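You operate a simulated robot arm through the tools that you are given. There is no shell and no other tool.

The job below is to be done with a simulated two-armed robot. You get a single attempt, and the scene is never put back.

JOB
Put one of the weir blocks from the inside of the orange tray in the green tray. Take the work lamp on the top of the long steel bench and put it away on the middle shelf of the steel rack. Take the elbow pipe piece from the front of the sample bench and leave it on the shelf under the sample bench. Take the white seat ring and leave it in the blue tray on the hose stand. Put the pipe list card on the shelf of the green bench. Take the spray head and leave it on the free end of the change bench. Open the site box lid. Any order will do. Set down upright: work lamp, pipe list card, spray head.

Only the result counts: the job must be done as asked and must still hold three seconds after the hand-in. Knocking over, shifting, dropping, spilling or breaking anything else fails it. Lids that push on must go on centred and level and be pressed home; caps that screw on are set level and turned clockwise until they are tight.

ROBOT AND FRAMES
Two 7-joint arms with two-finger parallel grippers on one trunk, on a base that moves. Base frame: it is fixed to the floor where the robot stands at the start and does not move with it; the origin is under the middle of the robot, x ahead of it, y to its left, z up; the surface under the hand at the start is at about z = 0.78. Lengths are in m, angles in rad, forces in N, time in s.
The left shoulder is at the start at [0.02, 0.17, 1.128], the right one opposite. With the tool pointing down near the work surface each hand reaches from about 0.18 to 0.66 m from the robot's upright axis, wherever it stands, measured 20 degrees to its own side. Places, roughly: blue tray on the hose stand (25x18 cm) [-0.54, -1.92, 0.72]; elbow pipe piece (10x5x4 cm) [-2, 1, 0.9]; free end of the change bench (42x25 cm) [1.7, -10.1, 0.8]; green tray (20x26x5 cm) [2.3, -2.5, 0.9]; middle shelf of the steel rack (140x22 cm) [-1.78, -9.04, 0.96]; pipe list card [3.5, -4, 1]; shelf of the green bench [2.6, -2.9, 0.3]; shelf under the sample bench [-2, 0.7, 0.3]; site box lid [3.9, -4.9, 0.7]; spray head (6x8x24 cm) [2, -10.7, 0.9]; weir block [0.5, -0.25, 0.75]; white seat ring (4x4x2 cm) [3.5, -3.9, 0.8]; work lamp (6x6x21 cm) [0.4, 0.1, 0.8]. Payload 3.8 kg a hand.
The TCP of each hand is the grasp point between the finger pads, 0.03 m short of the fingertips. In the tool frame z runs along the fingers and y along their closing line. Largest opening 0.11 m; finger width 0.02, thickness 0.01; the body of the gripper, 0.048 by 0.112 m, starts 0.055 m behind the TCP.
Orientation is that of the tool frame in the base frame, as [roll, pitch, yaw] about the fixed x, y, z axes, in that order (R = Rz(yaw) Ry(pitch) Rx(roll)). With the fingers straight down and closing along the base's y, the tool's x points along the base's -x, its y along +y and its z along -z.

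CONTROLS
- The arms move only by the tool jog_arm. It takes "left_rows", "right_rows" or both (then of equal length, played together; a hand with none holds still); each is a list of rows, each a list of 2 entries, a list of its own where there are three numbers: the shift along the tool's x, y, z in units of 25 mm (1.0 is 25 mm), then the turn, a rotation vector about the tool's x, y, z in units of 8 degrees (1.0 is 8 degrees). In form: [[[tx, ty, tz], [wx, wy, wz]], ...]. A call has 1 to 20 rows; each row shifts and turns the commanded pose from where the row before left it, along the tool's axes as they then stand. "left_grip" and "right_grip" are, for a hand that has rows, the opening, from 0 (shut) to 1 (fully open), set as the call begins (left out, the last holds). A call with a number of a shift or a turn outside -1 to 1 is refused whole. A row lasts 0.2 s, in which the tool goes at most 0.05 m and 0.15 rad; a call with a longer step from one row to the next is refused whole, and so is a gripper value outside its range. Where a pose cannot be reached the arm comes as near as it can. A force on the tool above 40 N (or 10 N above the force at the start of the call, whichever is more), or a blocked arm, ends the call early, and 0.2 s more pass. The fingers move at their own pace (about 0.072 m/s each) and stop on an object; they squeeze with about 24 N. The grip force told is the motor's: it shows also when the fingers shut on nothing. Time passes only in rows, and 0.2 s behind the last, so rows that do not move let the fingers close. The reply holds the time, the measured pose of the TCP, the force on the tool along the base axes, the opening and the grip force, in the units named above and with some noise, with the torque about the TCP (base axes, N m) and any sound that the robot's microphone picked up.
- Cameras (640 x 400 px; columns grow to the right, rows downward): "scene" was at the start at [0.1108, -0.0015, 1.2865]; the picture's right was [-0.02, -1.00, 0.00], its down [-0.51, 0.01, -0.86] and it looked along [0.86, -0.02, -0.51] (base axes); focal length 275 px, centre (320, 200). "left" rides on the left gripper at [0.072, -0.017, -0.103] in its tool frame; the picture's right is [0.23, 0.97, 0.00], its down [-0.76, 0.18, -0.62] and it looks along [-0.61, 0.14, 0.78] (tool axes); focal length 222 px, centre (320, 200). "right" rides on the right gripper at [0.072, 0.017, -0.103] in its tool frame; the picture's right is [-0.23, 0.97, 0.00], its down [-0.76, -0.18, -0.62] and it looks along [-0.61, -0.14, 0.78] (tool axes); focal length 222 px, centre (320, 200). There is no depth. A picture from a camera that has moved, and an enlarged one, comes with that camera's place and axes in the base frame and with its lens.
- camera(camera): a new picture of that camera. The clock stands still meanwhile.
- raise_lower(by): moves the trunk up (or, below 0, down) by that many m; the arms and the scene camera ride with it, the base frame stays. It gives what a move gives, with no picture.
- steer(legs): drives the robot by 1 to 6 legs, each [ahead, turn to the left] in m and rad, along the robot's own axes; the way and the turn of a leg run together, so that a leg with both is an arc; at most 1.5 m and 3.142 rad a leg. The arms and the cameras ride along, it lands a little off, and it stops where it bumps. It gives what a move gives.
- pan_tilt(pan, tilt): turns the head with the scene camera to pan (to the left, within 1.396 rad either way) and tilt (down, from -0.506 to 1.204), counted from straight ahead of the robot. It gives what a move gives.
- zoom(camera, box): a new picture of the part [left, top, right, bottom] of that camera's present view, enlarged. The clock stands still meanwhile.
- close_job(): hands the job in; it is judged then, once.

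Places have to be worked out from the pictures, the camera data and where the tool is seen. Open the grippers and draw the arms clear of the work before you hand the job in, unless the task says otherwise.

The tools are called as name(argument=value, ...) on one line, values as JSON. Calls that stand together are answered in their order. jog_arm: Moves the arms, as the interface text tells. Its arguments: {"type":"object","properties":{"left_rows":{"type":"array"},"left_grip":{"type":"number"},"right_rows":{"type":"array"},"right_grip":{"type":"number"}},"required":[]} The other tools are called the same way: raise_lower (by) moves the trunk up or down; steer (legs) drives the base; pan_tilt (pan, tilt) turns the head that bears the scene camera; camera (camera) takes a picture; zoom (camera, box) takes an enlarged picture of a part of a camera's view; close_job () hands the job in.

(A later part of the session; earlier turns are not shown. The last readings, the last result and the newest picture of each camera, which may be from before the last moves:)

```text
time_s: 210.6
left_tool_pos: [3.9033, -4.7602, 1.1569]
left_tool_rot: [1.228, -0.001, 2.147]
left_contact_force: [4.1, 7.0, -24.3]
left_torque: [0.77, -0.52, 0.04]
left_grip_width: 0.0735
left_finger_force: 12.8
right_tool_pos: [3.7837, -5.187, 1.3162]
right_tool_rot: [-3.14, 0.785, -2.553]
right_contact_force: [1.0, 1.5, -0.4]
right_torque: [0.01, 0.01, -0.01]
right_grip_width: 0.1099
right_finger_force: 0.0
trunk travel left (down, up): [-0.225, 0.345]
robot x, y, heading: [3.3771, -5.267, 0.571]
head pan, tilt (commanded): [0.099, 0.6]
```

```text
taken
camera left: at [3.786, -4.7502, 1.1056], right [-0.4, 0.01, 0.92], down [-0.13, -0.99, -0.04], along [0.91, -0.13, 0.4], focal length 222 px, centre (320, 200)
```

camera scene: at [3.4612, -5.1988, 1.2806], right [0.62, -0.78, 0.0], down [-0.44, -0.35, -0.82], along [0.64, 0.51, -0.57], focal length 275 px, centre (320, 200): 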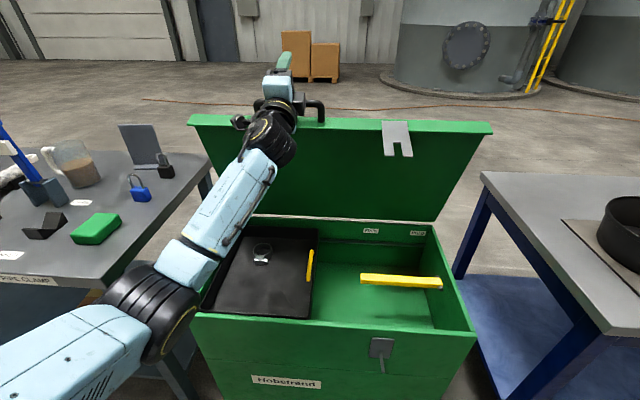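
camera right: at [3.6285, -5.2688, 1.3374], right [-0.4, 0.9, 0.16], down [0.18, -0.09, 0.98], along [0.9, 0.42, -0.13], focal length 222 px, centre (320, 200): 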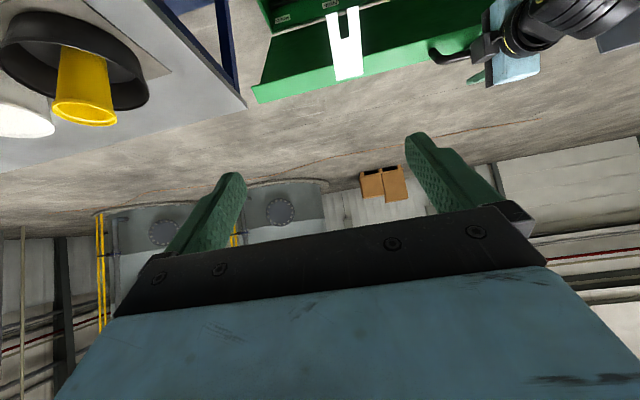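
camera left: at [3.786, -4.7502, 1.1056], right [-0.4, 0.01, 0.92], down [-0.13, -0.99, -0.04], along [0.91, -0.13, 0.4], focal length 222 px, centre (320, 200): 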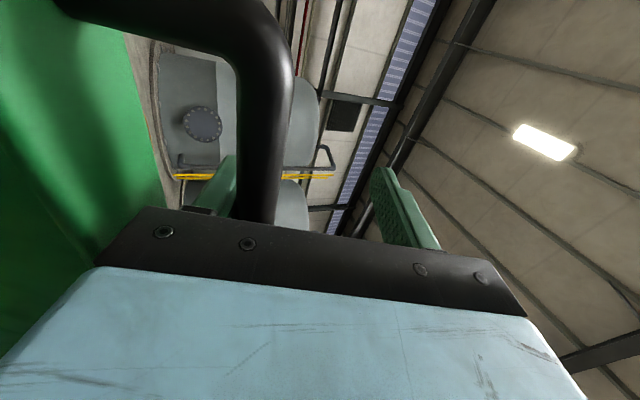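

The lid is at about 64° now. The bar pushes on the lower finger because my path rose too steeply, so a pure forward push by the base (5 cm) will both relieve that and open the lid further.

steer(legs=[[0.05, 0]])

camera(camera="left")

camera(camera="scene")

```text
time_s: 211.5
left_tool_pos: [3.9442, -4.739, 1.1649]
left_tool_rot: [1.215, -0.001, 2.143]
left_contact_force: [1.5, -0.4, -5.4]
left_torque: [0.08, -0.12, 0.03]
left_grip_width: 0.0624
left_finger_force: 2.0
right_tool_pos: [3.8253, -5.1623, 1.3163]
right_tool_rot: [-3.141, 0.786, -2.554]
right_contact_force: [0.0, 0.9, -0.1]
right_torque: [0.01, 0.0, -0.01]
right_grip_width: 0.1101
right_finger_force: 0.1
trunk travel left (down, up): [-0.225, 0.345]
robot x, y, heading: [3.4139, -5.2432, 0.572]
head pan, tilt (commanded): [0.099, 0.6]
```

```text
taken
camera left: at [3.8278, -4.7269, 1.1122], right [-0.41, 0.01, 0.91], down [-0.13, -0.99, -0.05], along [0.9, -0.14, 0.41], focal length 222 px, centre (320, 200)
```

left: 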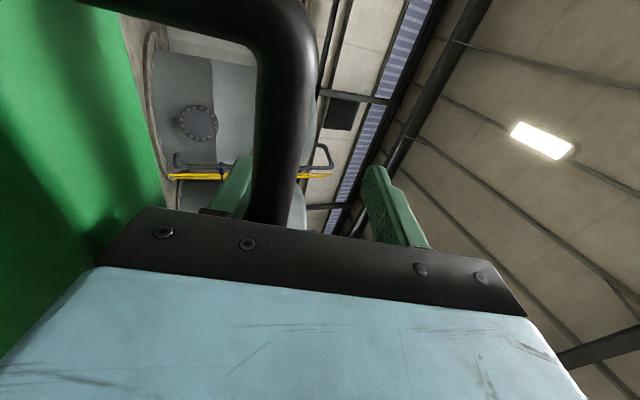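

```text
taken
camera scene: at [3.5022, -5.174, 1.281], right [0.62, -0.78, 0.0], down [-0.44, -0.35, -0.82], along [0.65, 0.51, -0.57], focal length 275 px, centre (320, 200)
```

scene: 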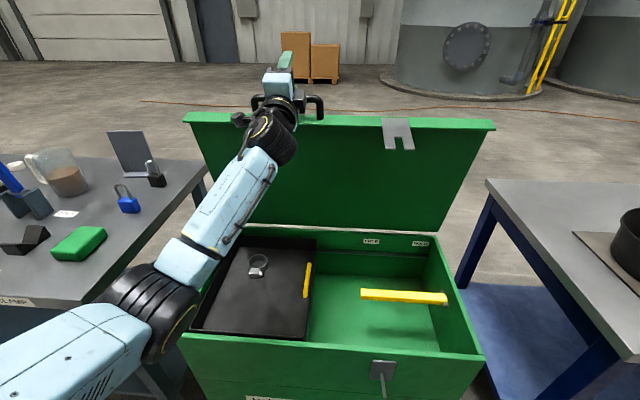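

Lid now around 70° with little load. One more 5 cm base push.

steer(legs=[[0.05, 0]])

camera(camera="left")

camera(camera="scene")

```text
time_s: 212.5
left_tool_pos: [3.982, -4.7151, 1.17]
left_tool_rot: [1.202, 0.0, 2.142]
left_contact_force: [-7.4, 0.9, 25.7]
left_torque: [-0.11, 2.05, -0.16]
left_grip_width: 0.0605
left_finger_force: 0.0
right_tool_pos: [3.8617, -5.1374, 1.3175]
right_tool_rot: [3.141, 0.79, -2.557]
right_contact_force: [1.0, 0.3, 0.4]
right_torque: [0.04, 0.02, 0.0]
right_grip_width: 0.11
right_finger_force: 0.0
trunk travel left (down, up): [-0.225, 0.345]
robot x, y, heading: [3.4542, -5.2144, 0.573]
head pan, tilt (commanded): [0.099, 0.6]
```

```text
taken
camera left: at [3.8651, -4.7026, 1.118], right [-0.42, 0.0, 0.91], down [-0.13, -0.99, -0.06], along [0.9, -0.14, 0.41], focal length 222 px, centre (320, 200)
```

left: 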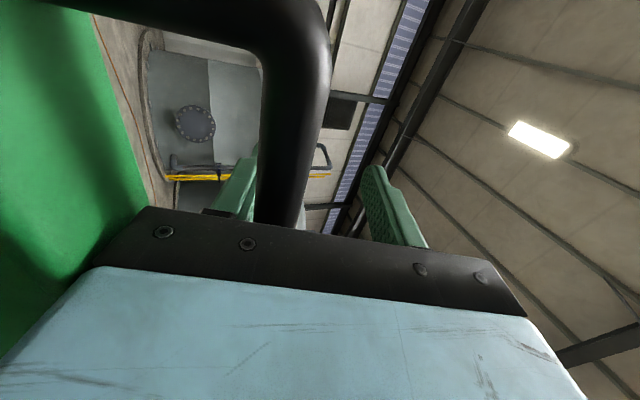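

```text
taken
camera scene: at [3.5392, -5.1499, 1.2815], right [0.62, -0.78, 0.0], down [-0.44, -0.35, -0.83], along [0.65, 0.51, -0.56], focal length 275 px, centre (320, 200)
```

scene: 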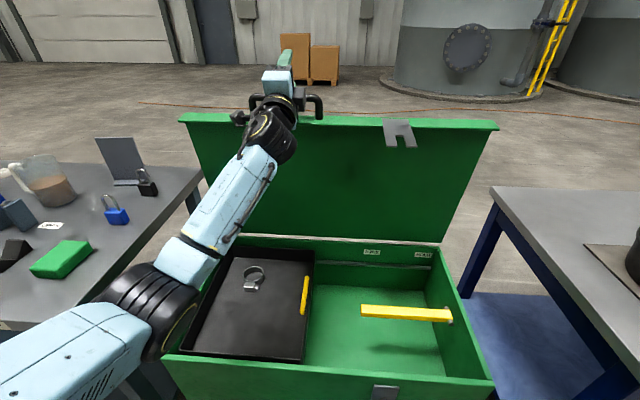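

The gripper body's underside is now touching the lid edge (26 N up). I'll raise the hand slightly relative to the bar and then push forward with the arm.

jog_arm(left_rows=[[[0, 0.5, 0.18], [0, 0, 0]], [[0, 0, 0.5], [0, 0, 0]], [[0, -0.05, 0.7], [0, 0, 0]]])

camera(camera="left")

zoom(camera="scene", box=[180, 40, 360, 180])

```text
time_s: 213.3
left_tool_pos: [4.0108, -4.6942, 1.1832]
left_tool_rot: [1.22, 0.0, 2.144]
left_contact_force: [3.4, -2.4, -28.4]
left_torque: [0.43, -1.01, 0.52]
left_grip_width: 0.0723
left_finger_force: 11.7
right_tool_pos: [3.8681, -5.1344, 1.3146]
right_tool_rot: [3.14, 0.784, -2.557]
right_contact_force: [-0.9, 0.6, 0.5]
right_torque: [0.01, 0.0, -0.02]
right_grip_width: 0.11
right_finger_force: 0.1
trunk travel left (down, up): [-0.225, 0.345]
robot x, y, heading: [3.4545, -5.2139, 0.571]
head pan, tilt (commanded): [0.099, 0.6]
```

```text
taken
camera left: at [3.8936, -4.6835, 1.1313], right [-0.4, 0.01, 0.91], down [-0.13, -0.99, -0.05], along [0.91, -0.14, 0.4], focal length 222 px, centre (320, 200)
```

left: 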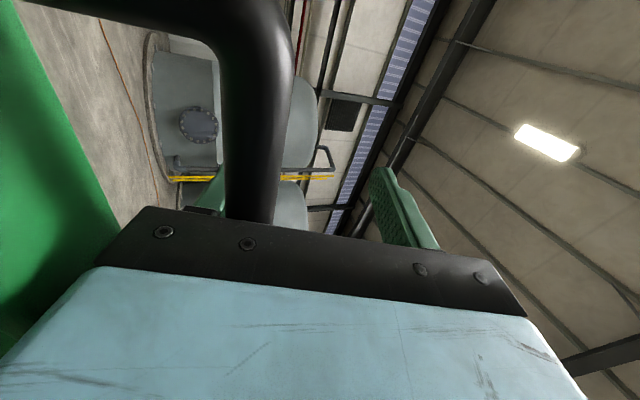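

```text
2.86 times, centred on (270, 110) of scene
camera zoom: at [3.5441, -5.1466, 1.2805], right [0.62, -0.78, 0.0], down [-0.44, -0.35, -0.82], along [0.64, 0.51, -0.57], focal length 785 px, centre (463, 457)
```

zoom: 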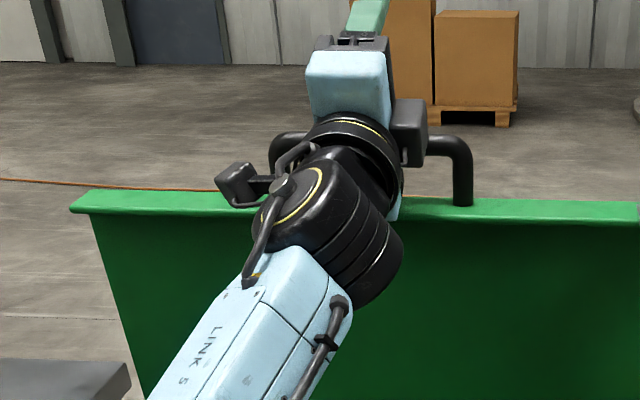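

Now slightly too high (28 N downward load); the lid is at about 80°. Next steps go forward and a little down.

jog_arm(left_rows=[[[0, -0.4, 0.3], [0, 0, 0]], [[0, -0.3, 0.5], [0, 0, 0]], [[0, -0.25, 0.6], [0, 0, 0]]])

camera(camera="left")

camera(camera="scene")

```text
time_s: 214.1
left_tool_pos: [4.0415, -4.6756, 1.1815]
left_tool_rot: [1.205, -0.001, 2.143]
left_contact_force: [-1.4, 0.4, -6.6]
left_torque: [0.16, 0.44, 0.29]
left_grip_width: 0.0683
left_finger_force: 7.8
right_tool_pos: [3.8632, -5.1356, 1.3167]
right_tool_rot: [3.141, 0.788, -2.555]
right_contact_force: [-0.2, 0.2, 0.0]
right_torque: [-0.02, -0.02, -0.05]
right_grip_width: 0.1099
right_finger_force: 0.1
trunk travel left (down, up): [-0.225, 0.345]
robot x, y, heading: [3.4553, -5.2164, 0.574]
head pan, tilt (commanded): [0.099, 0.6]
```

```text
taken
camera left: at [3.9253, -4.6623, 1.1291], right [-0.42, 0.0, 0.91], down [-0.13, -0.99, -0.06], along [0.9, -0.14, 0.41], focal length 222 px, centre (320, 200)
```

left: 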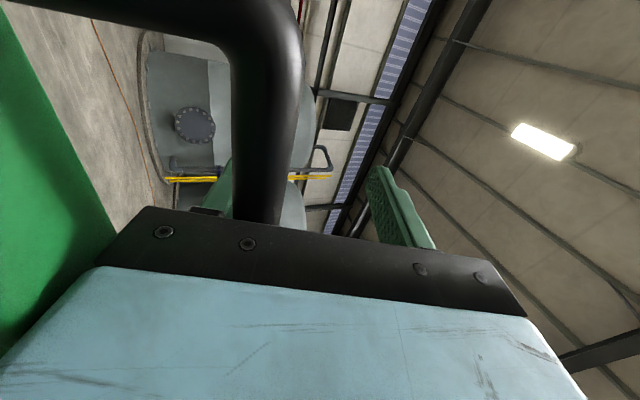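

```text
taken
camera scene: at [3.5419, -5.1478, 1.2811], right [0.62, -0.78, 0.0], down [-0.44, -0.35, -0.82], along [0.65, 0.51, -0.57], focal length 275 px, centre (320, 200)
```

scene: 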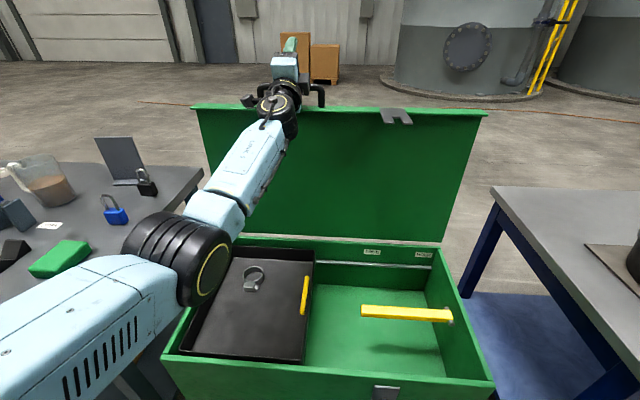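

Lid ≈85° with light load. The arm is nearly at full reach, so I'll push with the base another 5 cm.

steer(legs=[[0.05, 0]])

camera(camera="left")

camera(camera="scene")

```text
time_s: 215.1
left_tool_pos: [4.0807, -4.6493, 1.1823]
left_tool_rot: [1.204, -0.005, 2.153]
left_contact_force: [-1.0, -2.2, 1.2]
left_torque: [-0.81, 1.09, 0.46]
left_grip_width: 0.0771
left_finger_force: 16.2
right_tool_pos: [3.9056, -5.1085, 1.3151]
right_tool_rot: [-3.14, 0.783, -2.553]
right_contact_force: [0.6, -0.3, -0.8]
right_torque: [-0.01, 0.01, 0.02]
right_grip_width: 0.1098
right_finger_force: 0.1
trunk travel left (down, up): [-0.225, 0.345]
robot x, y, heading: [3.4953, -5.1883, 0.571]
head pan, tilt (commanded): [0.099, 0.6]
stopped in leg 1: the force on the tool passed its limit at 340 N (the readings are from after the stop); the commanded pose is now the measured one
```

```text
taken
camera left: at [3.9648, -4.6367, 1.1297], right [-0.42, -0.01, 0.91], down [-0.12, -0.99, -0.06], along [0.9, -0.14, 0.41], focal length 222 px, centre (320, 200)
```

left: 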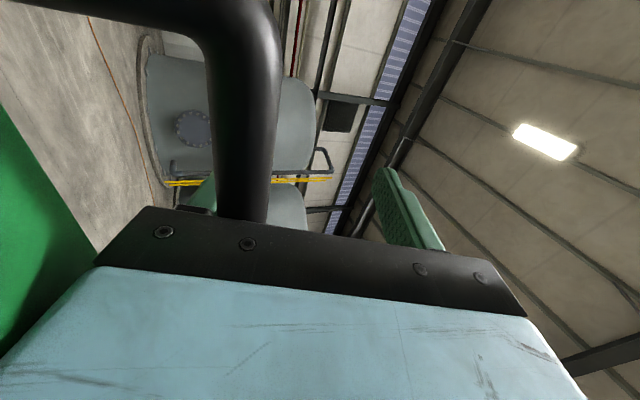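

```text
taken
camera scene: at [3.5828, -5.1219, 1.2812], right [0.62, -0.78, 0.0], down [-0.44, -0.35, -0.83], along [0.65, 0.51, -0.56], focal length 275 px, centre (320, 200)
```

scene: 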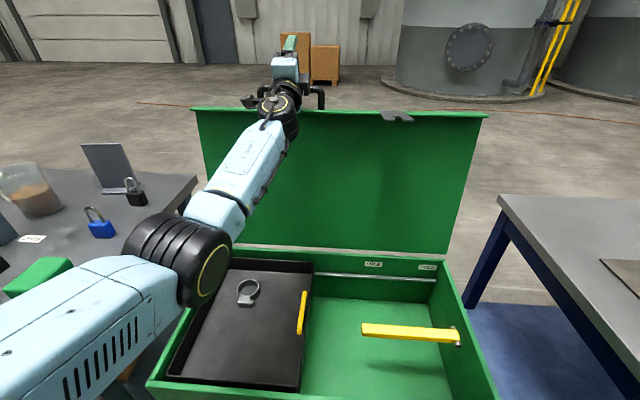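

A force spike stopped the base, though readings are now near zero; the lid is around vertical and may have met its stop. I'll check gently with the arm (limited to 40 N) whether it goes any further.

jog_arm(left_rows=[[[0, -0.1, 0.3], [0, 0, 0]], [[0, -0.1, 0.3], [0, 0, 0]]])

camera(camera="scene")

```text
time_s: 215.5
left_tool_pos: [4.0811, -4.6485, 1.1834]
left_tool_rot: [1.205, -0.007, 2.153]
left_contact_force: [-30.6, -17.0, 1.0]
left_torque: [-1.76, 2.77, -0.12]
left_grip_width: 0.0769
left_finger_force: 16.2
right_tool_pos: [3.9004, -5.1106, 1.3171]
right_tool_rot: [-3.14, 0.789, -2.55]
right_contact_force: [0.2, -0.3, -0.1]
right_torque: [0.01, 0.02, 0.04]
right_grip_width: 0.1099
right_finger_force: 0.1
trunk travel left (down, up): [-0.225, 0.345]
robot x, y, heading: [3.4926, -5.1888, 0.571]
head pan, tilt (commanded): [0.099, 0.6]
stopped in row 2 (left hand): the force on the tool passed its limit at 56 N (the readings are from after the stop); the commanded pose is now the measured one
```

```text
taken
camera scene: at [3.577, -5.1247, 1.2817], right [0.63, -0.78, 0.0], down [-0.44, -0.35, -0.83], along [0.65, 0.52, -0.56], focal length 275 px, centre (320, 200)
```

scene: 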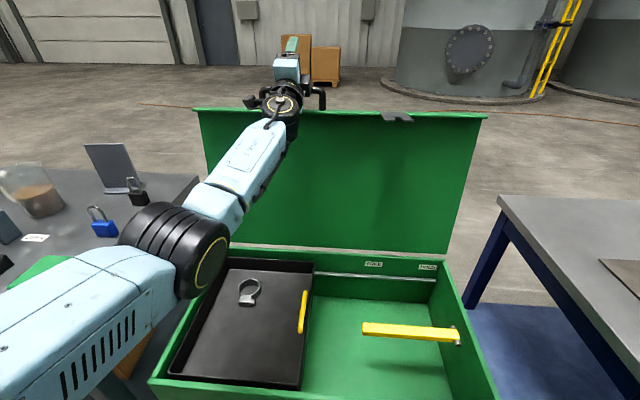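

The lid is firmly against its end stop. I'll open the fingers so neither touches the bar, then withdraw along the tool axis in small steps, watching whether the lid stays.

jog_arm(left_rows=[[[0, 0, -0.1], [0, 0, 0]], [[0, 0, 0], [0, 0, 0]], [[0, 0, 0], [0, 0, 0]]], left_grip=0.9)

camera(camera="left")

camera(camera="scene")

```text
time_s: 216.3
left_tool_pos: [4.0813, -4.6476, 1.1835]
left_tool_rot: [1.203, -0.006, 2.153]
left_contact_force: [-16.4, -8.1, 14.5]
left_torque: [-1.14, 1.79, 0.23]
left_grip_width: 0.0991
left_finger_force: 0.0
right_tool_pos: [3.9011, -5.1112, 1.3165]
right_tool_rot: [-3.138, 0.787, -2.553]
right_contact_force: [0.7, -0.2, 0.6]
right_torque: [0.0, 0.01, 0.02]
right_grip_width: 0.1098
right_finger_force: 0.1
trunk travel left (down, up): [-0.225, 0.345]
robot x, y, heading: [3.4993, -5.1878, 0.576]
head pan, tilt (commanded): [0.099, 0.6]
```

```text
taken
camera left: at [3.9652, -4.6363, 1.1296], right [-0.42, -0.01, 0.91], down [-0.12, -0.99, -0.06], along [0.9, -0.14, 0.41], focal length 222 px, centre (320, 200)
```

left: 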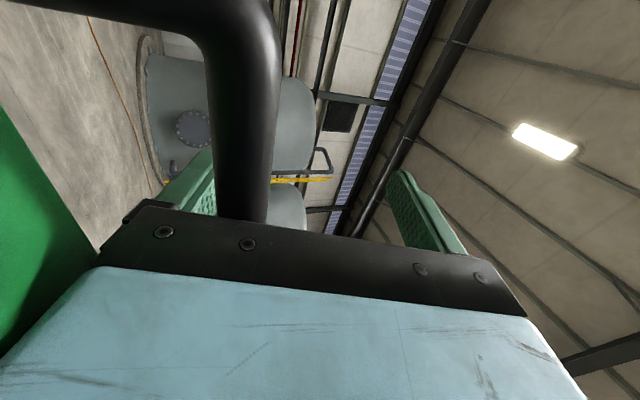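

```text
taken
camera scene: at [3.5789, -5.1238, 1.2816], right [0.62, -0.78, 0.0], down [-0.44, -0.35, -0.83], along [0.65, 0.52, -0.56], focal length 275 px, centre (320, 200)
```

scene: 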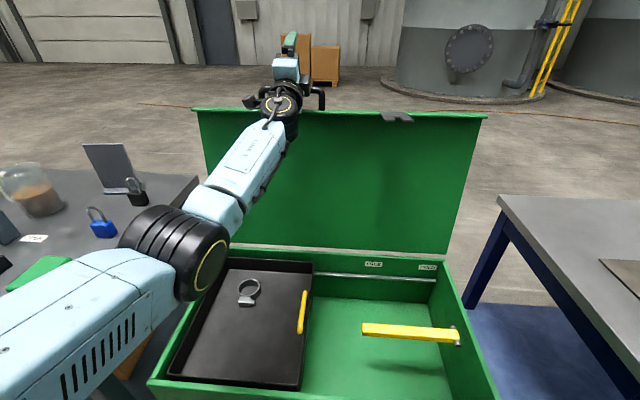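

The fingers are clear of the bar. Withdrawing along the tool axis, first 2 cm.

jog_arm(left_rows=[[[0, 0.05, -0.4], [0, 0, 0]], [[0, 0.05, -0.4], [0, 0, 0]]])

camera(camera="left")

camera(camera="scene")

```text
time_s: 216.9
left_tool_pos: [4.0657, -4.6594, 1.1822]
left_tool_rot: [1.195, -0.005, 2.149]
left_contact_force: [1.3, 2.3, 30.8]
left_torque: [-0.44, 1.72, -0.04]
left_grip_width: 0.0993
left_finger_force: 0.1
right_tool_pos: [3.9033, -5.1099, 1.3162]
right_tool_rot: [-3.141, 0.786, -2.553]
right_contact_force: [-0.1, -0.7, 0.8]
right_torque: [0.01, 0.01, -0.01]
right_grip_width: 0.1099
right_finger_force: 0.1
trunk travel left (down, up): [-0.225, 0.345]
robot x, y, heading: [3.4949, -5.1863, 0.573]
head pan, tilt (commanded): [0.099, 0.6]
```

```text
taken
camera left: at [3.9496, -4.6475, 1.129], right [-0.42, -0.01, 0.91], down [-0.12, -0.99, -0.07], along [0.9, -0.14, 0.42], focal length 222 px, centre (320, 200)
```

left: 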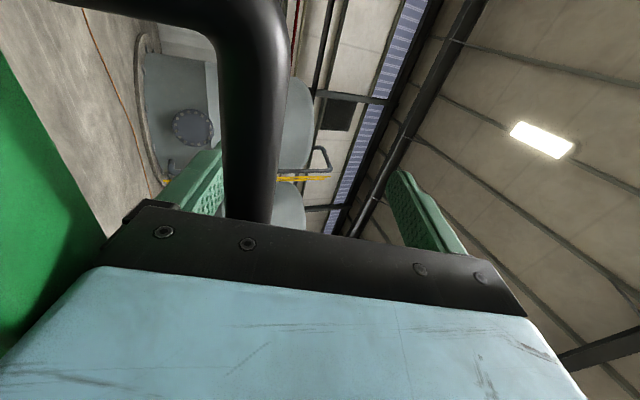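

```text
taken
camera scene: at [3.5801, -5.1237, 1.2816], right [0.62, -0.78, 0.0], down [-0.44, -0.35, -0.83], along [0.65, 0.52, -0.56], focal length 275 px, centre (320, 200)
```

scene: 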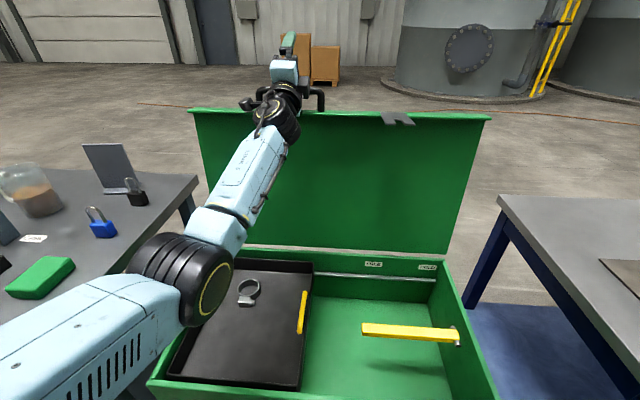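

The gripper's lower front edge is riding on the lid edge. Raising the hand 9 mm (there is about 12 mm to the bar) before withdrawing further.

jog_arm(left_rows=[[[0, 0.36, 0.1], [0, 0, 0]], [[0, 0, 0], [0, 0, 0]]])

camera(camera="left")

```text
time_s: 217.5
left_tool_pos: [4.0667, -4.6578, 1.181]
left_tool_rot: [1.212, -0.006, 2.154]
left_contact_force: [2.1, -1.6, 8.8]
left_torque: [-0.19, 0.4, 0.07]
left_grip_width: 0.0989
left_finger_force: 0.0
right_tool_pos: [3.9039, -5.1082, 1.317]
right_tool_rot: [-3.141, 0.785, -2.555]
right_contact_force: [0.1, 0.5, -0.4]
right_torque: [0.0, 0.02, -0.02]
right_grip_width: 0.1101
right_finger_force: 0.1
trunk travel left (down, up): [-0.225, 0.345]
robot x, y, heading: [3.4938, -5.1889, 0.578]
head pan, tilt (commanded): [0.099, 0.6]
```

```text
taken
camera left: at [3.9502, -4.647, 1.1292], right [-0.41, 0.0, 0.91], down [-0.12, -0.99, -0.06], along [0.9, -0.13, 0.4], focal length 222 px, centre (320, 200)
```

left: 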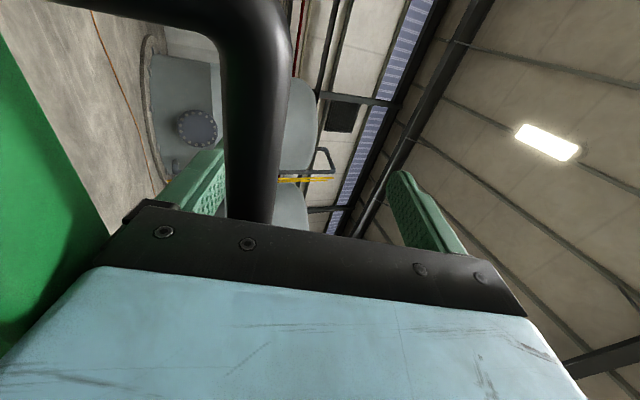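

Still 9 N of upward contact; raising another 9 mm.

jog_arm(left_rows=[[[0, 0.36, 0.1], [0, 0, 0]], [[0, 0, 0], [0, 0, 0]]])

camera(camera="left")

```text
time_s: 218.1
left_tool_pos: [4.067, -4.6562, 1.1889]
left_tool_rot: [1.215, -0.008, 2.153]
left_contact_force: [-0.6, -0.9, -6.3]
left_torque: [0.0, -0.05, -0.01]
left_grip_width: 0.1019
left_finger_force: 2.7
right_tool_pos: [3.9056, -5.1078, 1.3148]
right_tool_rot: [-3.141, 0.783, -2.552]
right_contact_force: [0.1, 0.3, -0.1]
right_torque: [-0.04, 0.0, 0.0]
right_grip_width: 0.1103
right_finger_force: 0.0
trunk travel left (down, up): [-0.225, 0.345]
robot x, y, heading: [3.4955, -5.1873, 0.573]
head pan, tilt (commanded): [0.099, 0.6]
```

```text
taken
camera left: at [3.95, -4.6455, 1.1367], right [-0.41, 0.0, 0.91], down [-0.12, -0.99, -0.05], along [0.91, -0.13, 0.4], focal length 222 px, centre (320, 200)
```

left: 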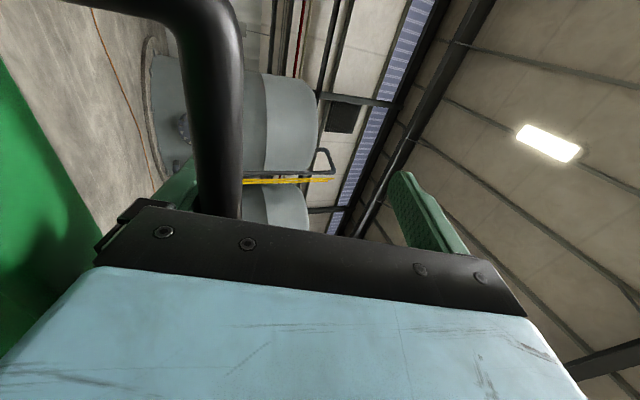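

Now the lower finger just touches the bar, so the free gap is known. Lowering 5 mm to the middle of the gap and withdrawing.

jog_arm(left_rows=[[[0, -0.22, 0], [0, 0, 0]], [[0, 0, -0.4], [0, 0, 0]], [[0, 0, -0.4], [0, 0, 0]]])

camera(camera="left")

camera(camera="scene")

```text
time_s: 218.9
left_tool_pos: [4.0516, -4.6668, 1.1788]
left_tool_rot: [1.208, -0.004, 2.151]
left_contact_force: [-0.5, -0.4, 0.4]
left_torque: [-0.04, 0.0, 0.01]
left_grip_width: 0.0988
left_finger_force: 0.0
right_tool_pos: [3.9049, -5.1077, 1.3164]
right_tool_rot: [-3.14, 0.782, -2.555]
right_contact_force: [0.2, -0.5, 0.3]
right_torque: [-0.01, -0.01, -0.01]
right_grip_width: 0.11
right_finger_force: 0.0
trunk travel left (down, up): [-0.225, 0.345]
robot x, y, heading: [3.4952, -5.1909, 0.576]
head pan, tilt (commanded): [0.099, 0.6]
```

```text
taken
camera left: at [3.9359, -4.6563, 1.1271], right [-0.41, 0.0, 0.91], down [-0.12, -0.99, -0.06], along [0.9, -0.14, 0.41], focal length 222 px, centre (320, 200)
```

left: 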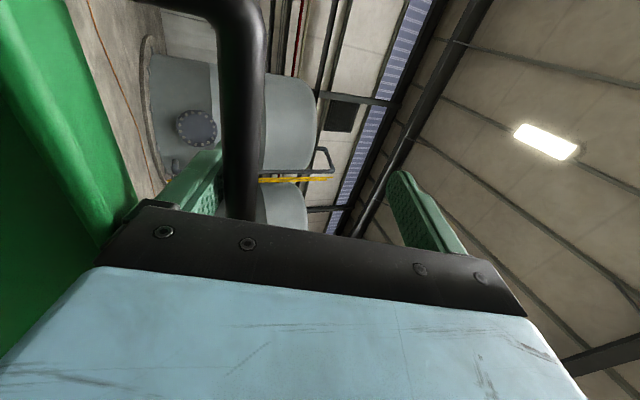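

```text
taken
camera scene: at [3.5822, -5.1219, 1.2811], right [0.62, -0.78, 0.0], down [-0.44, -0.35, -0.83], along [0.64, 0.52, -0.56], focal length 275 px, centre (320, 200)
```

scene: 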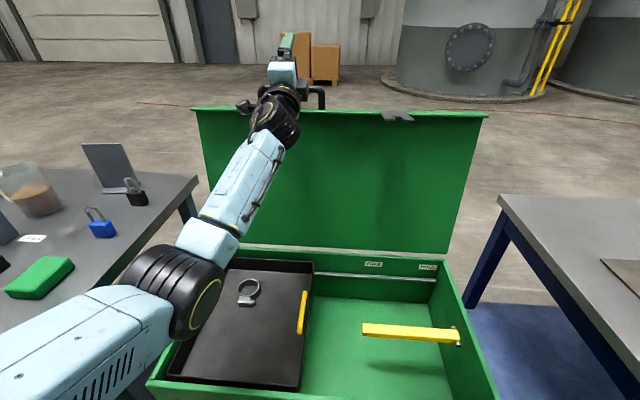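

No contact now, and the lid stays up by itself. Continuing to withdraw.

jog_arm(left_rows=[[[0, 0, -0.5], [0, 0, 0]], [[0, 0, -0.5], [0, 0, 0]], [[0, 0, -0.5], [0, 0, 0]]])

camera(camera="left")

```text
time_s: 219.7
left_tool_pos: [4.0237, -4.6855, 1.1668]
left_tool_rot: [1.209, -0.006, 2.152]
left_contact_force: [0.1, -0.7, 0.9]
left_torque: [-0.03, 0.05, -0.01]
left_grip_width: 0.0989
left_finger_force: 0.2
right_tool_pos: [3.9049, -5.1093, 1.3158]
right_tool_rot: [-3.137, 0.785, -2.553]
right_contact_force: [-0.6, 0.7, -0.1]
right_torque: [-0.04, -0.01, 0.02]
right_grip_width: 0.1099
right_finger_force: 0.3
trunk travel left (down, up): [-0.225, 0.345]
robot x, y, heading: [3.4946, -5.1882, 0.574]
head pan, tilt (commanded): [0.099, 0.6]
```

```text
taken
camera left: at [3.9065, -4.6749, 1.1137], right [-0.41, 0.0, 0.91], down [-0.12, -0.99, -0.06], along [0.9, -0.13, 0.41], focal length 222 px, centre (320, 200)
```

left: 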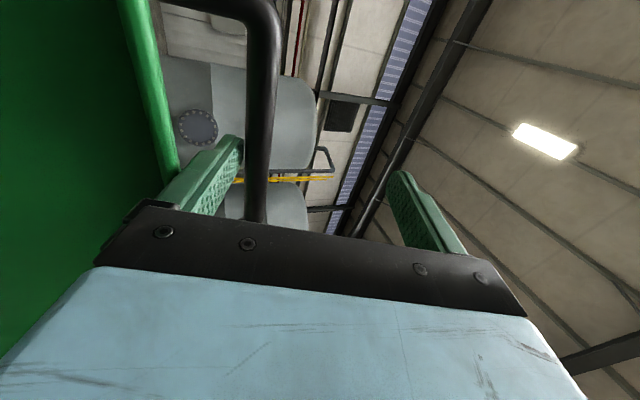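

Still free of contact. Continuing out.

jog_arm(left_rows=[[[0, 0.02, -0.5], [0, 0, 0]], [[0, 0.02, -0.5], [0, 0, 0]], [[0, 0.02, -0.5], [0, 0, 0]]])

camera(camera="left")

camera(camera="scene")

```text
time_s: 220.5
left_tool_pos: [3.9946, -4.7059, 1.1529]
left_tool_rot: [1.209, -0.005, 2.152]
left_contact_force: [-0.7, 0.1, 0.6]
left_torque: [-0.04, -0.03, -0.02]
left_grip_width: 0.0991
left_finger_force: 0.0
right_tool_pos: [3.9055, -5.1086, 1.3159]
right_tool_rot: [-3.14, 0.784, -2.555]
right_contact_force: [-0.3, 0.1, 0.0]
right_torque: [-0.03, 0.01, 0.02]
right_grip_width: 0.1099
right_finger_force: 0.1
trunk travel left (down, up): [-0.225, 0.345]
robot x, y, heading: [3.4926, -5.1914, 0.577]
head pan, tilt (commanded): [0.099, 0.6]
```

```text
taken
camera left: at [3.8771, -4.6948, 1.1014], right [-0.41, 0.0, 0.91], down [-0.12, -0.99, -0.06], along [0.9, -0.14, 0.41], focal length 222 px, centre (320, 200)
```

left: 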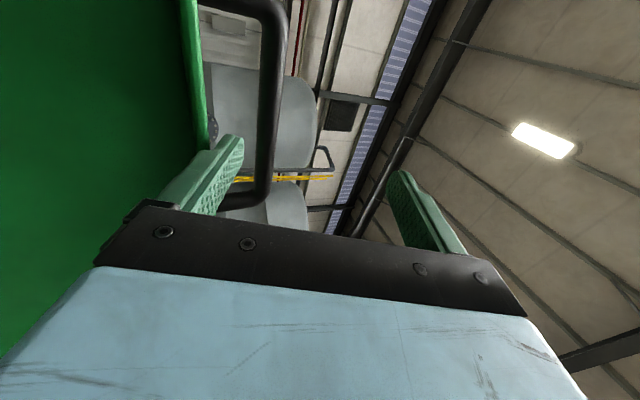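

```text
taken
camera scene: at [3.582, -5.1219, 1.2811], right [0.62, -0.78, 0.0], down [-0.44, -0.35, -0.83], along [0.64, 0.52, -0.56], focal length 275 px, centre (320, 200)
```

scene: 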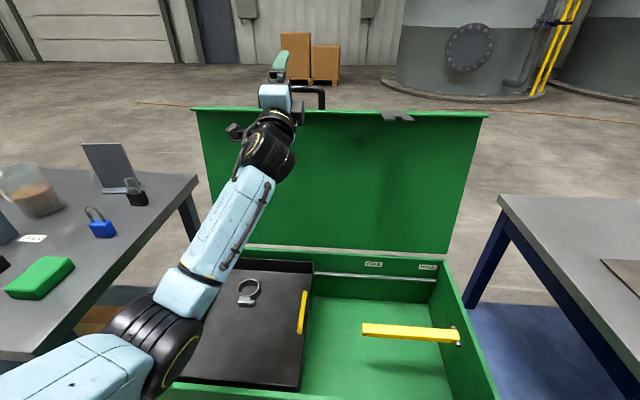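

The fingers are clear of the handle and the lid holds at its stop. Backing the base away 0.35 m and checking the lid and box.

steer(legs=[[-0.38, 0]])

camera(camera="scene")

```text
time_s: 222.9
left_tool_pos: [3.6824, -4.9128, 1.1541]
left_tool_rot: [1.209, -0.004, 2.147]
left_contact_force: [-0.2, -0.6, 0.1]
left_torque: [0.01, 0.04, 0.01]
left_grip_width: 0.099
left_finger_force: 0.1
right_tool_pos: [3.5901, -5.3125, 1.3152]
right_tool_rot: [-3.141, 0.784, -2.558]
right_contact_force: [0.6, -1.1, 0.1]
right_torque: [0.01, 0.0, -0.01]
right_grip_width: 0.11
right_finger_force: 0.0
trunk travel left (down, up): [-0.225, 0.345]
robot x, y, heading: [3.1812, -5.3918, 0.572]
head pan, tilt (commanded): [0.099, 0.6]
```

```text
taken
camera scene: at [3.2672, -5.3254, 1.2812], right [0.62, -0.79, 0.0], down [-0.44, -0.35, -0.83], along [0.65, 0.51, -0.56], focal length 275 px, centre (320, 200)
```

scene: 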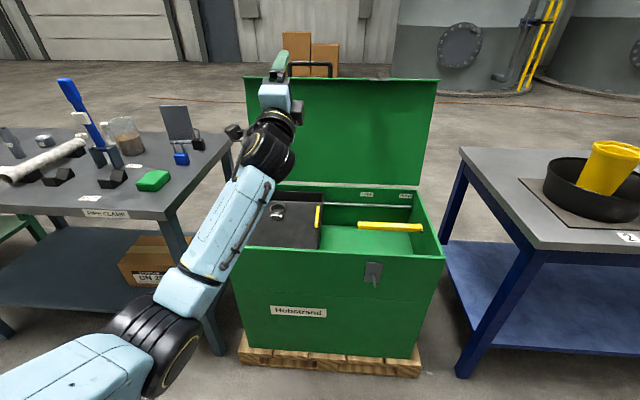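

The lid stands open at its stop and the box is in place. Next I fold the left hand back to a compact downward pose.

jog_arm(left_rows=[[[0, 0, -0.8], [0.95, 0, 0]], [[0, 0, -0.8], [0.95, 0, 0]], [[0, 0, -0.8], [0.95, 0, 0]], [[0, 0, -0.8], [0.95, 0, 0]], [[0, 0, -0.8], [0.95, 0, 0]], [[0, 0, -0.5], [0, 0, -0.9375]], [[0, 0, -0.5], [0, 0, -0.9375]], [[0, 0, -0.5], [0, 0, -0.9375]], [[0, 0, -0.5], [0, 0, -0.9375]], [[0, 0, -0.5], [0, 0, -0.9375]], [[0, 0, -0.5], [0, 0, -0.9375]], [[0, 0, -0.5], [0, 0, -0.9375]], [[0, 0, -0.5], [0, 0, -0.9375]], [[0, 0, -0.5], [0, 0, -0.9375]], [[0, 0, -0.5], [0, 0, -0.9375]], [[0, 0, 0], [0, 0, -0.9375]], [[0, 0, 0], [0, 0, -0.9375]]])

jog_arm(left_rows=[[[0, 0, 0], [0, 1.0, 0]], [[0, 0, 0], [0, 1.0, 0]], [[0, 0, 0], [0, 1.0, 0]], [[0, 0, 0], [0, 1.0, 0]], [[0, 0, 0], [0, 1.0, 0]], [[0, 0, 0], [0, 1.0, 0]], [[0, 0, 0], [0, 1.0, 0]], [[0, 0, 0], [0, 1.0, 0]], [[0, 0, 0], [0, 1.0, 0]]])

camera(camera="scene")

```text
time_s: 226.5
left_tool_pos: [3.5003, -5.0299, 1.182]
left_tool_rot: [3.133, 1.27, -2.574]
left_contact_force: [0.7, 0.3, -0.7]
left_torque: [0.01, 0.0, -0.04]
left_grip_width: 0.0989
left_finger_force: 0.1
right_tool_pos: [3.5908, -5.3142, 1.3145]
right_tool_rot: [-3.141, 0.784, -2.559]
right_contact_force: [0.5, 0.0, -0.5]
right_torque: [-0.02, -0.05, 0.01]
right_grip_width: 0.1101
right_finger_force: 0.0
trunk travel left (down, up): [-0.225, 0.345]
robot x, y, heading: [3.1807, -5.394, 0.564]
head pan, tilt (commanded): [0.099, 0.6]
```

```text
time_s: 228.5
left_tool_pos: [3.6226, -4.9477, 1.1099]
left_tool_rot: [3.14, 0.015, -2.567]
left_contact_force: [-0.4, -0.3, -0.2]
left_torque: [0.0, 0.03, 0.01]
left_grip_width: 0.0989
left_finger_force: 0.0
left hand out of reach, approached as far as the arm can: row 2, 3, 4, 5, 6, 7
right_tool_pos: [3.5894, -5.3125, 1.3159]
right_tool_rot: [-3.137, 0.785, -2.557]
right_contact_force: [0.3, -0.4, 1.5]
right_torque: [0.01, 0.0, -0.03]
right_grip_width: 0.11
right_finger_force: 0.0
trunk travel left (down, up): [-0.225, 0.345]
robot x, y, heading: [3.1782, -5.3922, 0.572]
head pan, tilt (commanded): [0.099, 0.6]
```

```text
taken
camera scene: at [3.2661, -5.3239, 1.2811], right [0.62, -0.78, 0.0], down [-0.44, -0.35, -0.83], along [0.65, 0.51, -0.56], focal length 275 px, centre (320, 200)
```

scene: 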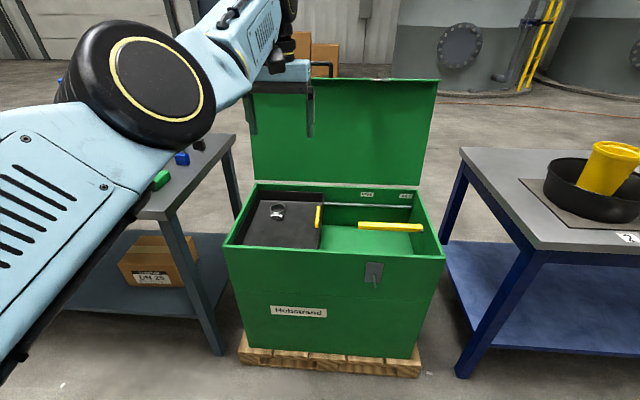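

The left hand is tool-down again but further out than wanted. Pulling it back and up toward the robot.

jog_arm(left_rows=[[[0.85, 0, -0.45], [0, 0, 0]], [[0.85, 0, -0.45], [0, 0, 0]], [[0.85, 0, -0.45], [0, 0, 0]], [[0.85, 0, -0.45], [0, 0, 0]], [[0.85, 0, -0.45], [0, 0, 0]], [[0.85, 0, -0.45], [0, 0, 0]], [[0.85, 0.2, -0.45], [0, 0, 0]], [[0.85, 0.2, -0.45], [0, 0, 0]], [[0.85, 0.2, -0.45], [0, 0, 0]]])

steer(legs=[[-0.25, 0], [0, 1.6]])

pan_tilt(pan=0.0, tilt=0.4)

camera(camera="scene")

```text
time_s: 230.5
left_tool_pos: [3.6254, -4.9495, 1.1097]
left_tool_rot: [3.14, 0.012, -2.569]
left_contact_force: [-0.2, 0.0, 0.6]
left_torque: [0.03, 0.0, -0.03]
left_grip_width: 0.0992
left_finger_force: 0.1
left hand out of reach, approached as far as the arm can: row 1, 2, 3, 4, 5, 6, 7, 8, 9
right_tool_pos: [3.591, -5.3137, 1.3148]
right_tool_rot: [-3.14, 0.783, -2.558]
right_contact_force: [0.0, -0.3, 0.1]
right_torque: [-0.01, -0.02, 0.03]
right_grip_width: 0.1099
right_finger_force: 0.0
trunk travel left (down, up): [-0.225, 0.345]
robot x, y, heading: [3.1771, -5.3932, 0.567]
head pan, tilt (commanded): [0.099, 0.6]
```

```text
time_s: 236.2
left_tool_pos: [2.5235, -5.0872, 1.1097]
left_tool_rot: [3.14, 0.012, -0.981]
left_contact_force: [-0.3, -0.4, 0.6]
left_torque: [-0.02, 0.01, -0.01]
left_grip_width: 0.099
left_finger_force: 0.0
right_tool_pos: [2.8877, -5.1154, 1.3158]
right_tool_rot: [-3.138, 0.784, -0.975]
right_contact_force: [0.1, 0.1, 1.1]
right_torque: [-0.01, -0.01, 0.0]
right_grip_width: 0.1098
right_finger_force: 0.1
trunk travel left (down, up): [-0.225, 0.345]
robot x, y, heading: [2.972, -5.523, 2.154]
head pan, tilt (commanded): [0.099, 0.6]
```

```text
time_s: 236.9
left_tool_pos: [2.5233, -5.0879, 1.1104]
left_tool_rot: [3.139, 0.014, -0.983]
left_contact_force: [0.0, 0.1, -0.2]
left_torque: [0.02, 0.06, -0.02]
left_grip_width: 0.099
left_finger_force: 0.1
right_tool_pos: [2.8879, -5.1157, 1.3158]
right_tool_rot: [-3.142, 0.783, -0.975]
right_contact_force: [0.3, 0.4, 0.2]
right_torque: [-0.01, -0.03, -0.01]
right_grip_width: 0.11
right_finger_force: 0.1
trunk travel left (down, up): [-0.225, 0.345]
robot x, y, heading: [2.9698, -5.524, 2.155]
head pan, tilt (commanded): [0.0, 0.4]
```

```text
taken
camera scene: at [2.9089, -5.4293, 1.2993], right [0.83, 0.55, 0.0], down [0.21, -0.33, -0.92], along [-0.51, 0.77, -0.39], focal length 275 px, centre (320, 200)
```

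scene: 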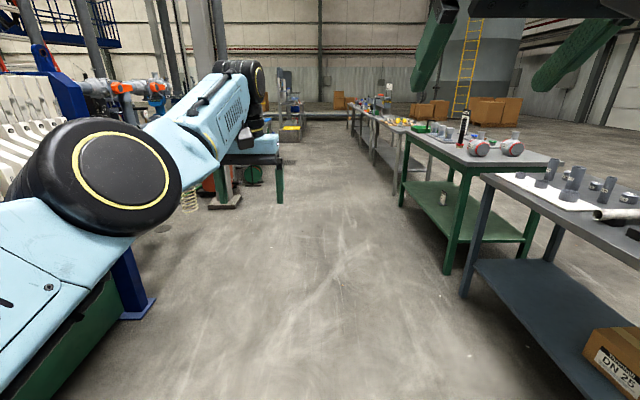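

The left arm is stuck near a joint limit in this fold (it would not retract). I'll pitch the hand forward again, which should free the elbow, and then draw it back.

jog_arm(left_rows=[[[0, 0, 0], [0, -0.9, 0]], [[0, 0, 0], [0, -0.9, 0]], [[0, 0, 0], [0, -0.9, 0]], [[0, 0, 0], [0, -0.9, 0]], [[0, 0, 0], [0, -0.9, 0]], [[0, 0, 0], [0, -0.9, 0]], [[0, 0, 0], [0, -0.9, 0]]])

camera(camera="scene")

```text
time_s: 238.5
left_tool_pos: [2.5233, -5.0872, 1.1107]
left_tool_rot: [3.137, 0.896, -0.987]
left_contact_force: [-0.5, 0.1, 0.2]
left_torque: [0.0, -0.01, -0.03]
left_grip_width: 0.099
left_finger_force: 0.1
right_tool_pos: [2.8881, -5.1153, 1.3147]
right_tool_rot: [-3.139, 0.784, -0.974]
right_contact_force: [0.0, 0.9, 0.0]
right_torque: [-0.01, 0.0, 0.01]
right_grip_width: 0.11
right_finger_force: 0.1
trunk travel left (down, up): [-0.225, 0.345]
robot x, y, heading: [2.9712, -5.5243, 2.154]
head pan, tilt (commanded): [0.0, 0.4]
```

```text
taken
camera scene: at [2.909, -5.4294, 1.2993], right [0.83, 0.55, 0.0], down [0.21, -0.32, -0.92], along [-0.51, 0.77, -0.39], focal length 275 px, centre (320, 200)
```

scene: 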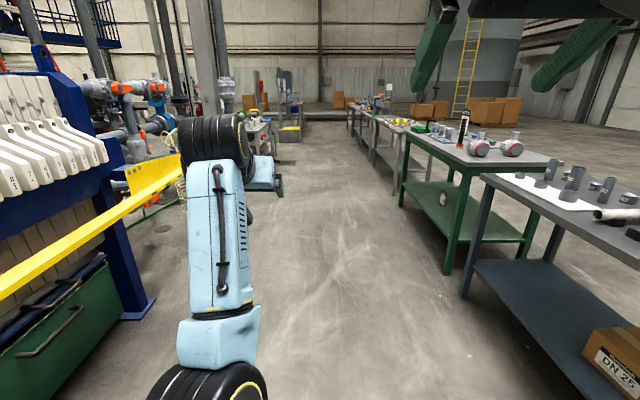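

The elbow swung inward but the arm is free again. Retracting the hand with this pitched orientation.

jog_arm(left_rows=[[[0.6, 0.3, -0.75], [0, 0, 0]], [[0.6, 0.3, -0.75], [0, 0, 0]], [[0.6, 0.3, -0.75], [0, 0, 0]], [[0.6, 0.3, -0.75], [0, 0, 0]], [[0.6, 0.3, -0.75], [0, 0, 0]], [[0.6, 0.3, -0.75], [0, 0, 0]]])

camera(camera="scene")

```text
time_s: 239.9
left_tool_pos: [2.5433, -5.2243, 1.1075]
left_tool_rot: [3.103, 0.924, -0.978]
left_contact_force: [0.7, -0.5, -0.4]
left_torque: [-0.03, 0.0, -0.03]
left_grip_width: 0.0989
left_finger_force: 0.1
left hand out of reach, approached as far as the arm can: row 5, 6
right_tool_pos: [2.887, -5.116, 1.316]
right_tool_rot: [3.141, 0.785, -0.973]
right_contact_force: [0.2, -0.8, -0.2]
right_torque: [0.0, -0.02, 0.01]
right_grip_width: 0.1099
right_finger_force: 0.1
trunk travel left (down, up): [-0.225, 0.345]
robot x, y, heading: [2.9694, -5.5204, 2.154]
head pan, tilt (commanded): [0.0, 0.4]
```

```text
taken
camera scene: at [2.9088, -5.4295, 1.2993], right [0.83, 0.55, 0.0], down [0.21, -0.32, -0.92], along [-0.51, 0.77, -0.39], focal length 275 px, centre (320, 200)
```

scene: 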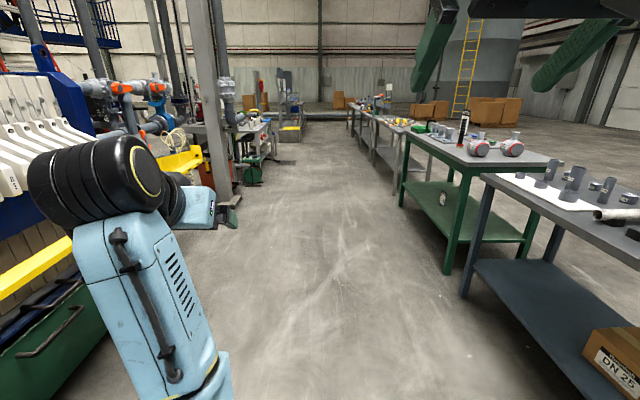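

Awkward elbow-in posture remains. I'll try moving the left hand up and outward to let the elbow swing back out.

jog_arm(left_rows=[[[-0.8, 0.6, -0.5], [0, 0, 0]], [[-0.8, 0.6, -0.5], [0, 0, 0]], [[-0.8, 0.6, -0.5], [0, 0, 0]], [[-0.8, 0.6, -0.5], [0, 0, 0]], [[-0.8, 0.6, -0.5], [0, 0, 0]], [[-0.8, 0.6, -0.5], [0, 0, 0]], [[-0.8, 0.6, -0.5], [0, 0, 0]], [[-0.8, 0.6, -0.5], [0, 0, 0]]])

camera(camera="scene")

```text
time_s: 241.7
left_tool_pos: [2.4265, -5.2392, 1.26]
left_tool_rot: [3.134, 0.891, -0.987]
left_contact_force: [-0.2, -0.1, -0.1]
left_torque: [-0.01, -0.01, 0.0]
left_grip_width: 0.0988
left_finger_force: 0.0
left hand out of reach, approached as far as the arm can: row 1, 2, 3, 4
right_tool_pos: [2.8882, -5.1162, 1.3156]
right_tool_rot: [-3.14, 0.783, -0.975]
right_contact_force: [-0.1, -0.5, -1.2]
right_torque: [0.02, 0.0, -0.01]
right_grip_width: 0.1101
right_finger_force: 0.0
trunk travel left (down, up): [-0.225, 0.345]
robot x, y, heading: [2.9717, -5.5217, 2.156]
head pan, tilt (commanded): [0.0, 0.4]
```

```text
taken
camera scene: at [2.9088, -5.4297, 1.2994], right [0.83, 0.55, 0.0], down [0.21, -0.32, -0.92], along [-0.51, 0.77, -0.39], focal length 275 px, centre (320, 200)
```

scene: 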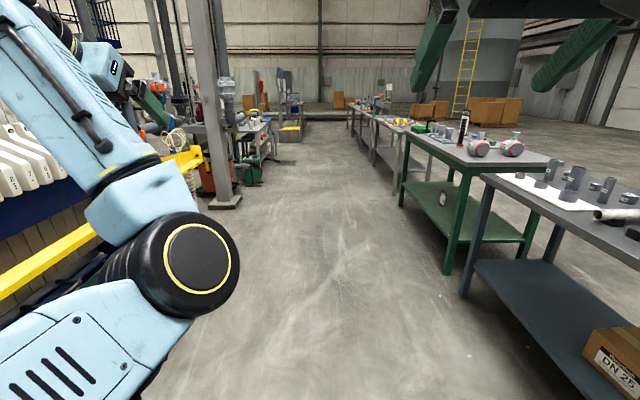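

Better: the arm moved freely in the last rows. Now turning the tool back to pointing down here.

jog_arm(left_rows=[[[0, 0.2, 0], [0, 0.9, 0]], [[0, 0.2, 0], [0, 0.9, 0]], [[0, 0.2, 0], [0, 0.9, 0]], [[0, 0.2, 0], [0, 0.9, 0]], [[0, 0.2, 0], [0, 0.9, 0]], [[0, 0.2, 0], [0, 0.9, 0]], [[0, 0.2, 0], [0, 0.9, 0]]])

camera(camera="scene")

```text
time_s: 243.3
left_tool_pos: [2.3972, -5.2598, 1.2617]
left_tool_rot: [3.139, 0.014, -0.978]
left_contact_force: [-0.1, -0.4, 0.3]
left_torque: [0.01, -0.06, 0.01]
left_grip_width: 0.0991
left_finger_force: 0.0
right_tool_pos: [2.8871, -5.1164, 1.3161]
right_tool_rot: [-3.14, 0.784, -0.972]
right_contact_force: [-0.7, -0.7, -0.6]
right_torque: [0.01, -0.01, 0.01]
right_grip_width: 0.11
right_finger_force: 0.1
trunk travel left (down, up): [-0.225, 0.345]
robot x, y, heading: [2.9725, -5.5258, 2.159]
head pan, tilt (commanded): [0.0, 0.4]
```

```text
taken
camera scene: at [2.9081, -5.4303, 1.2994], right [0.83, 0.55, 0.0], down [0.22, -0.32, -0.92], along [-0.51, 0.77, -0.39], focal length 275 px, centre (320, 200)
```

scene: 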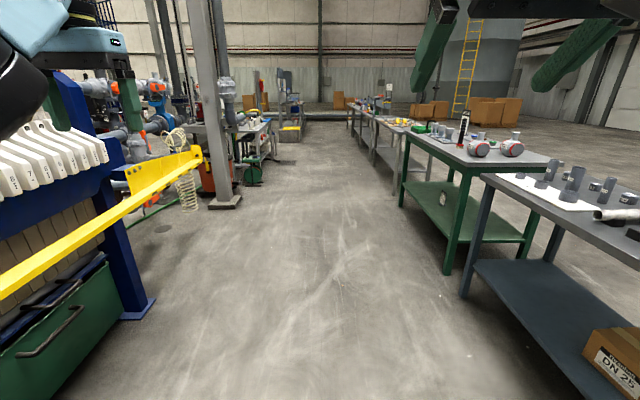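

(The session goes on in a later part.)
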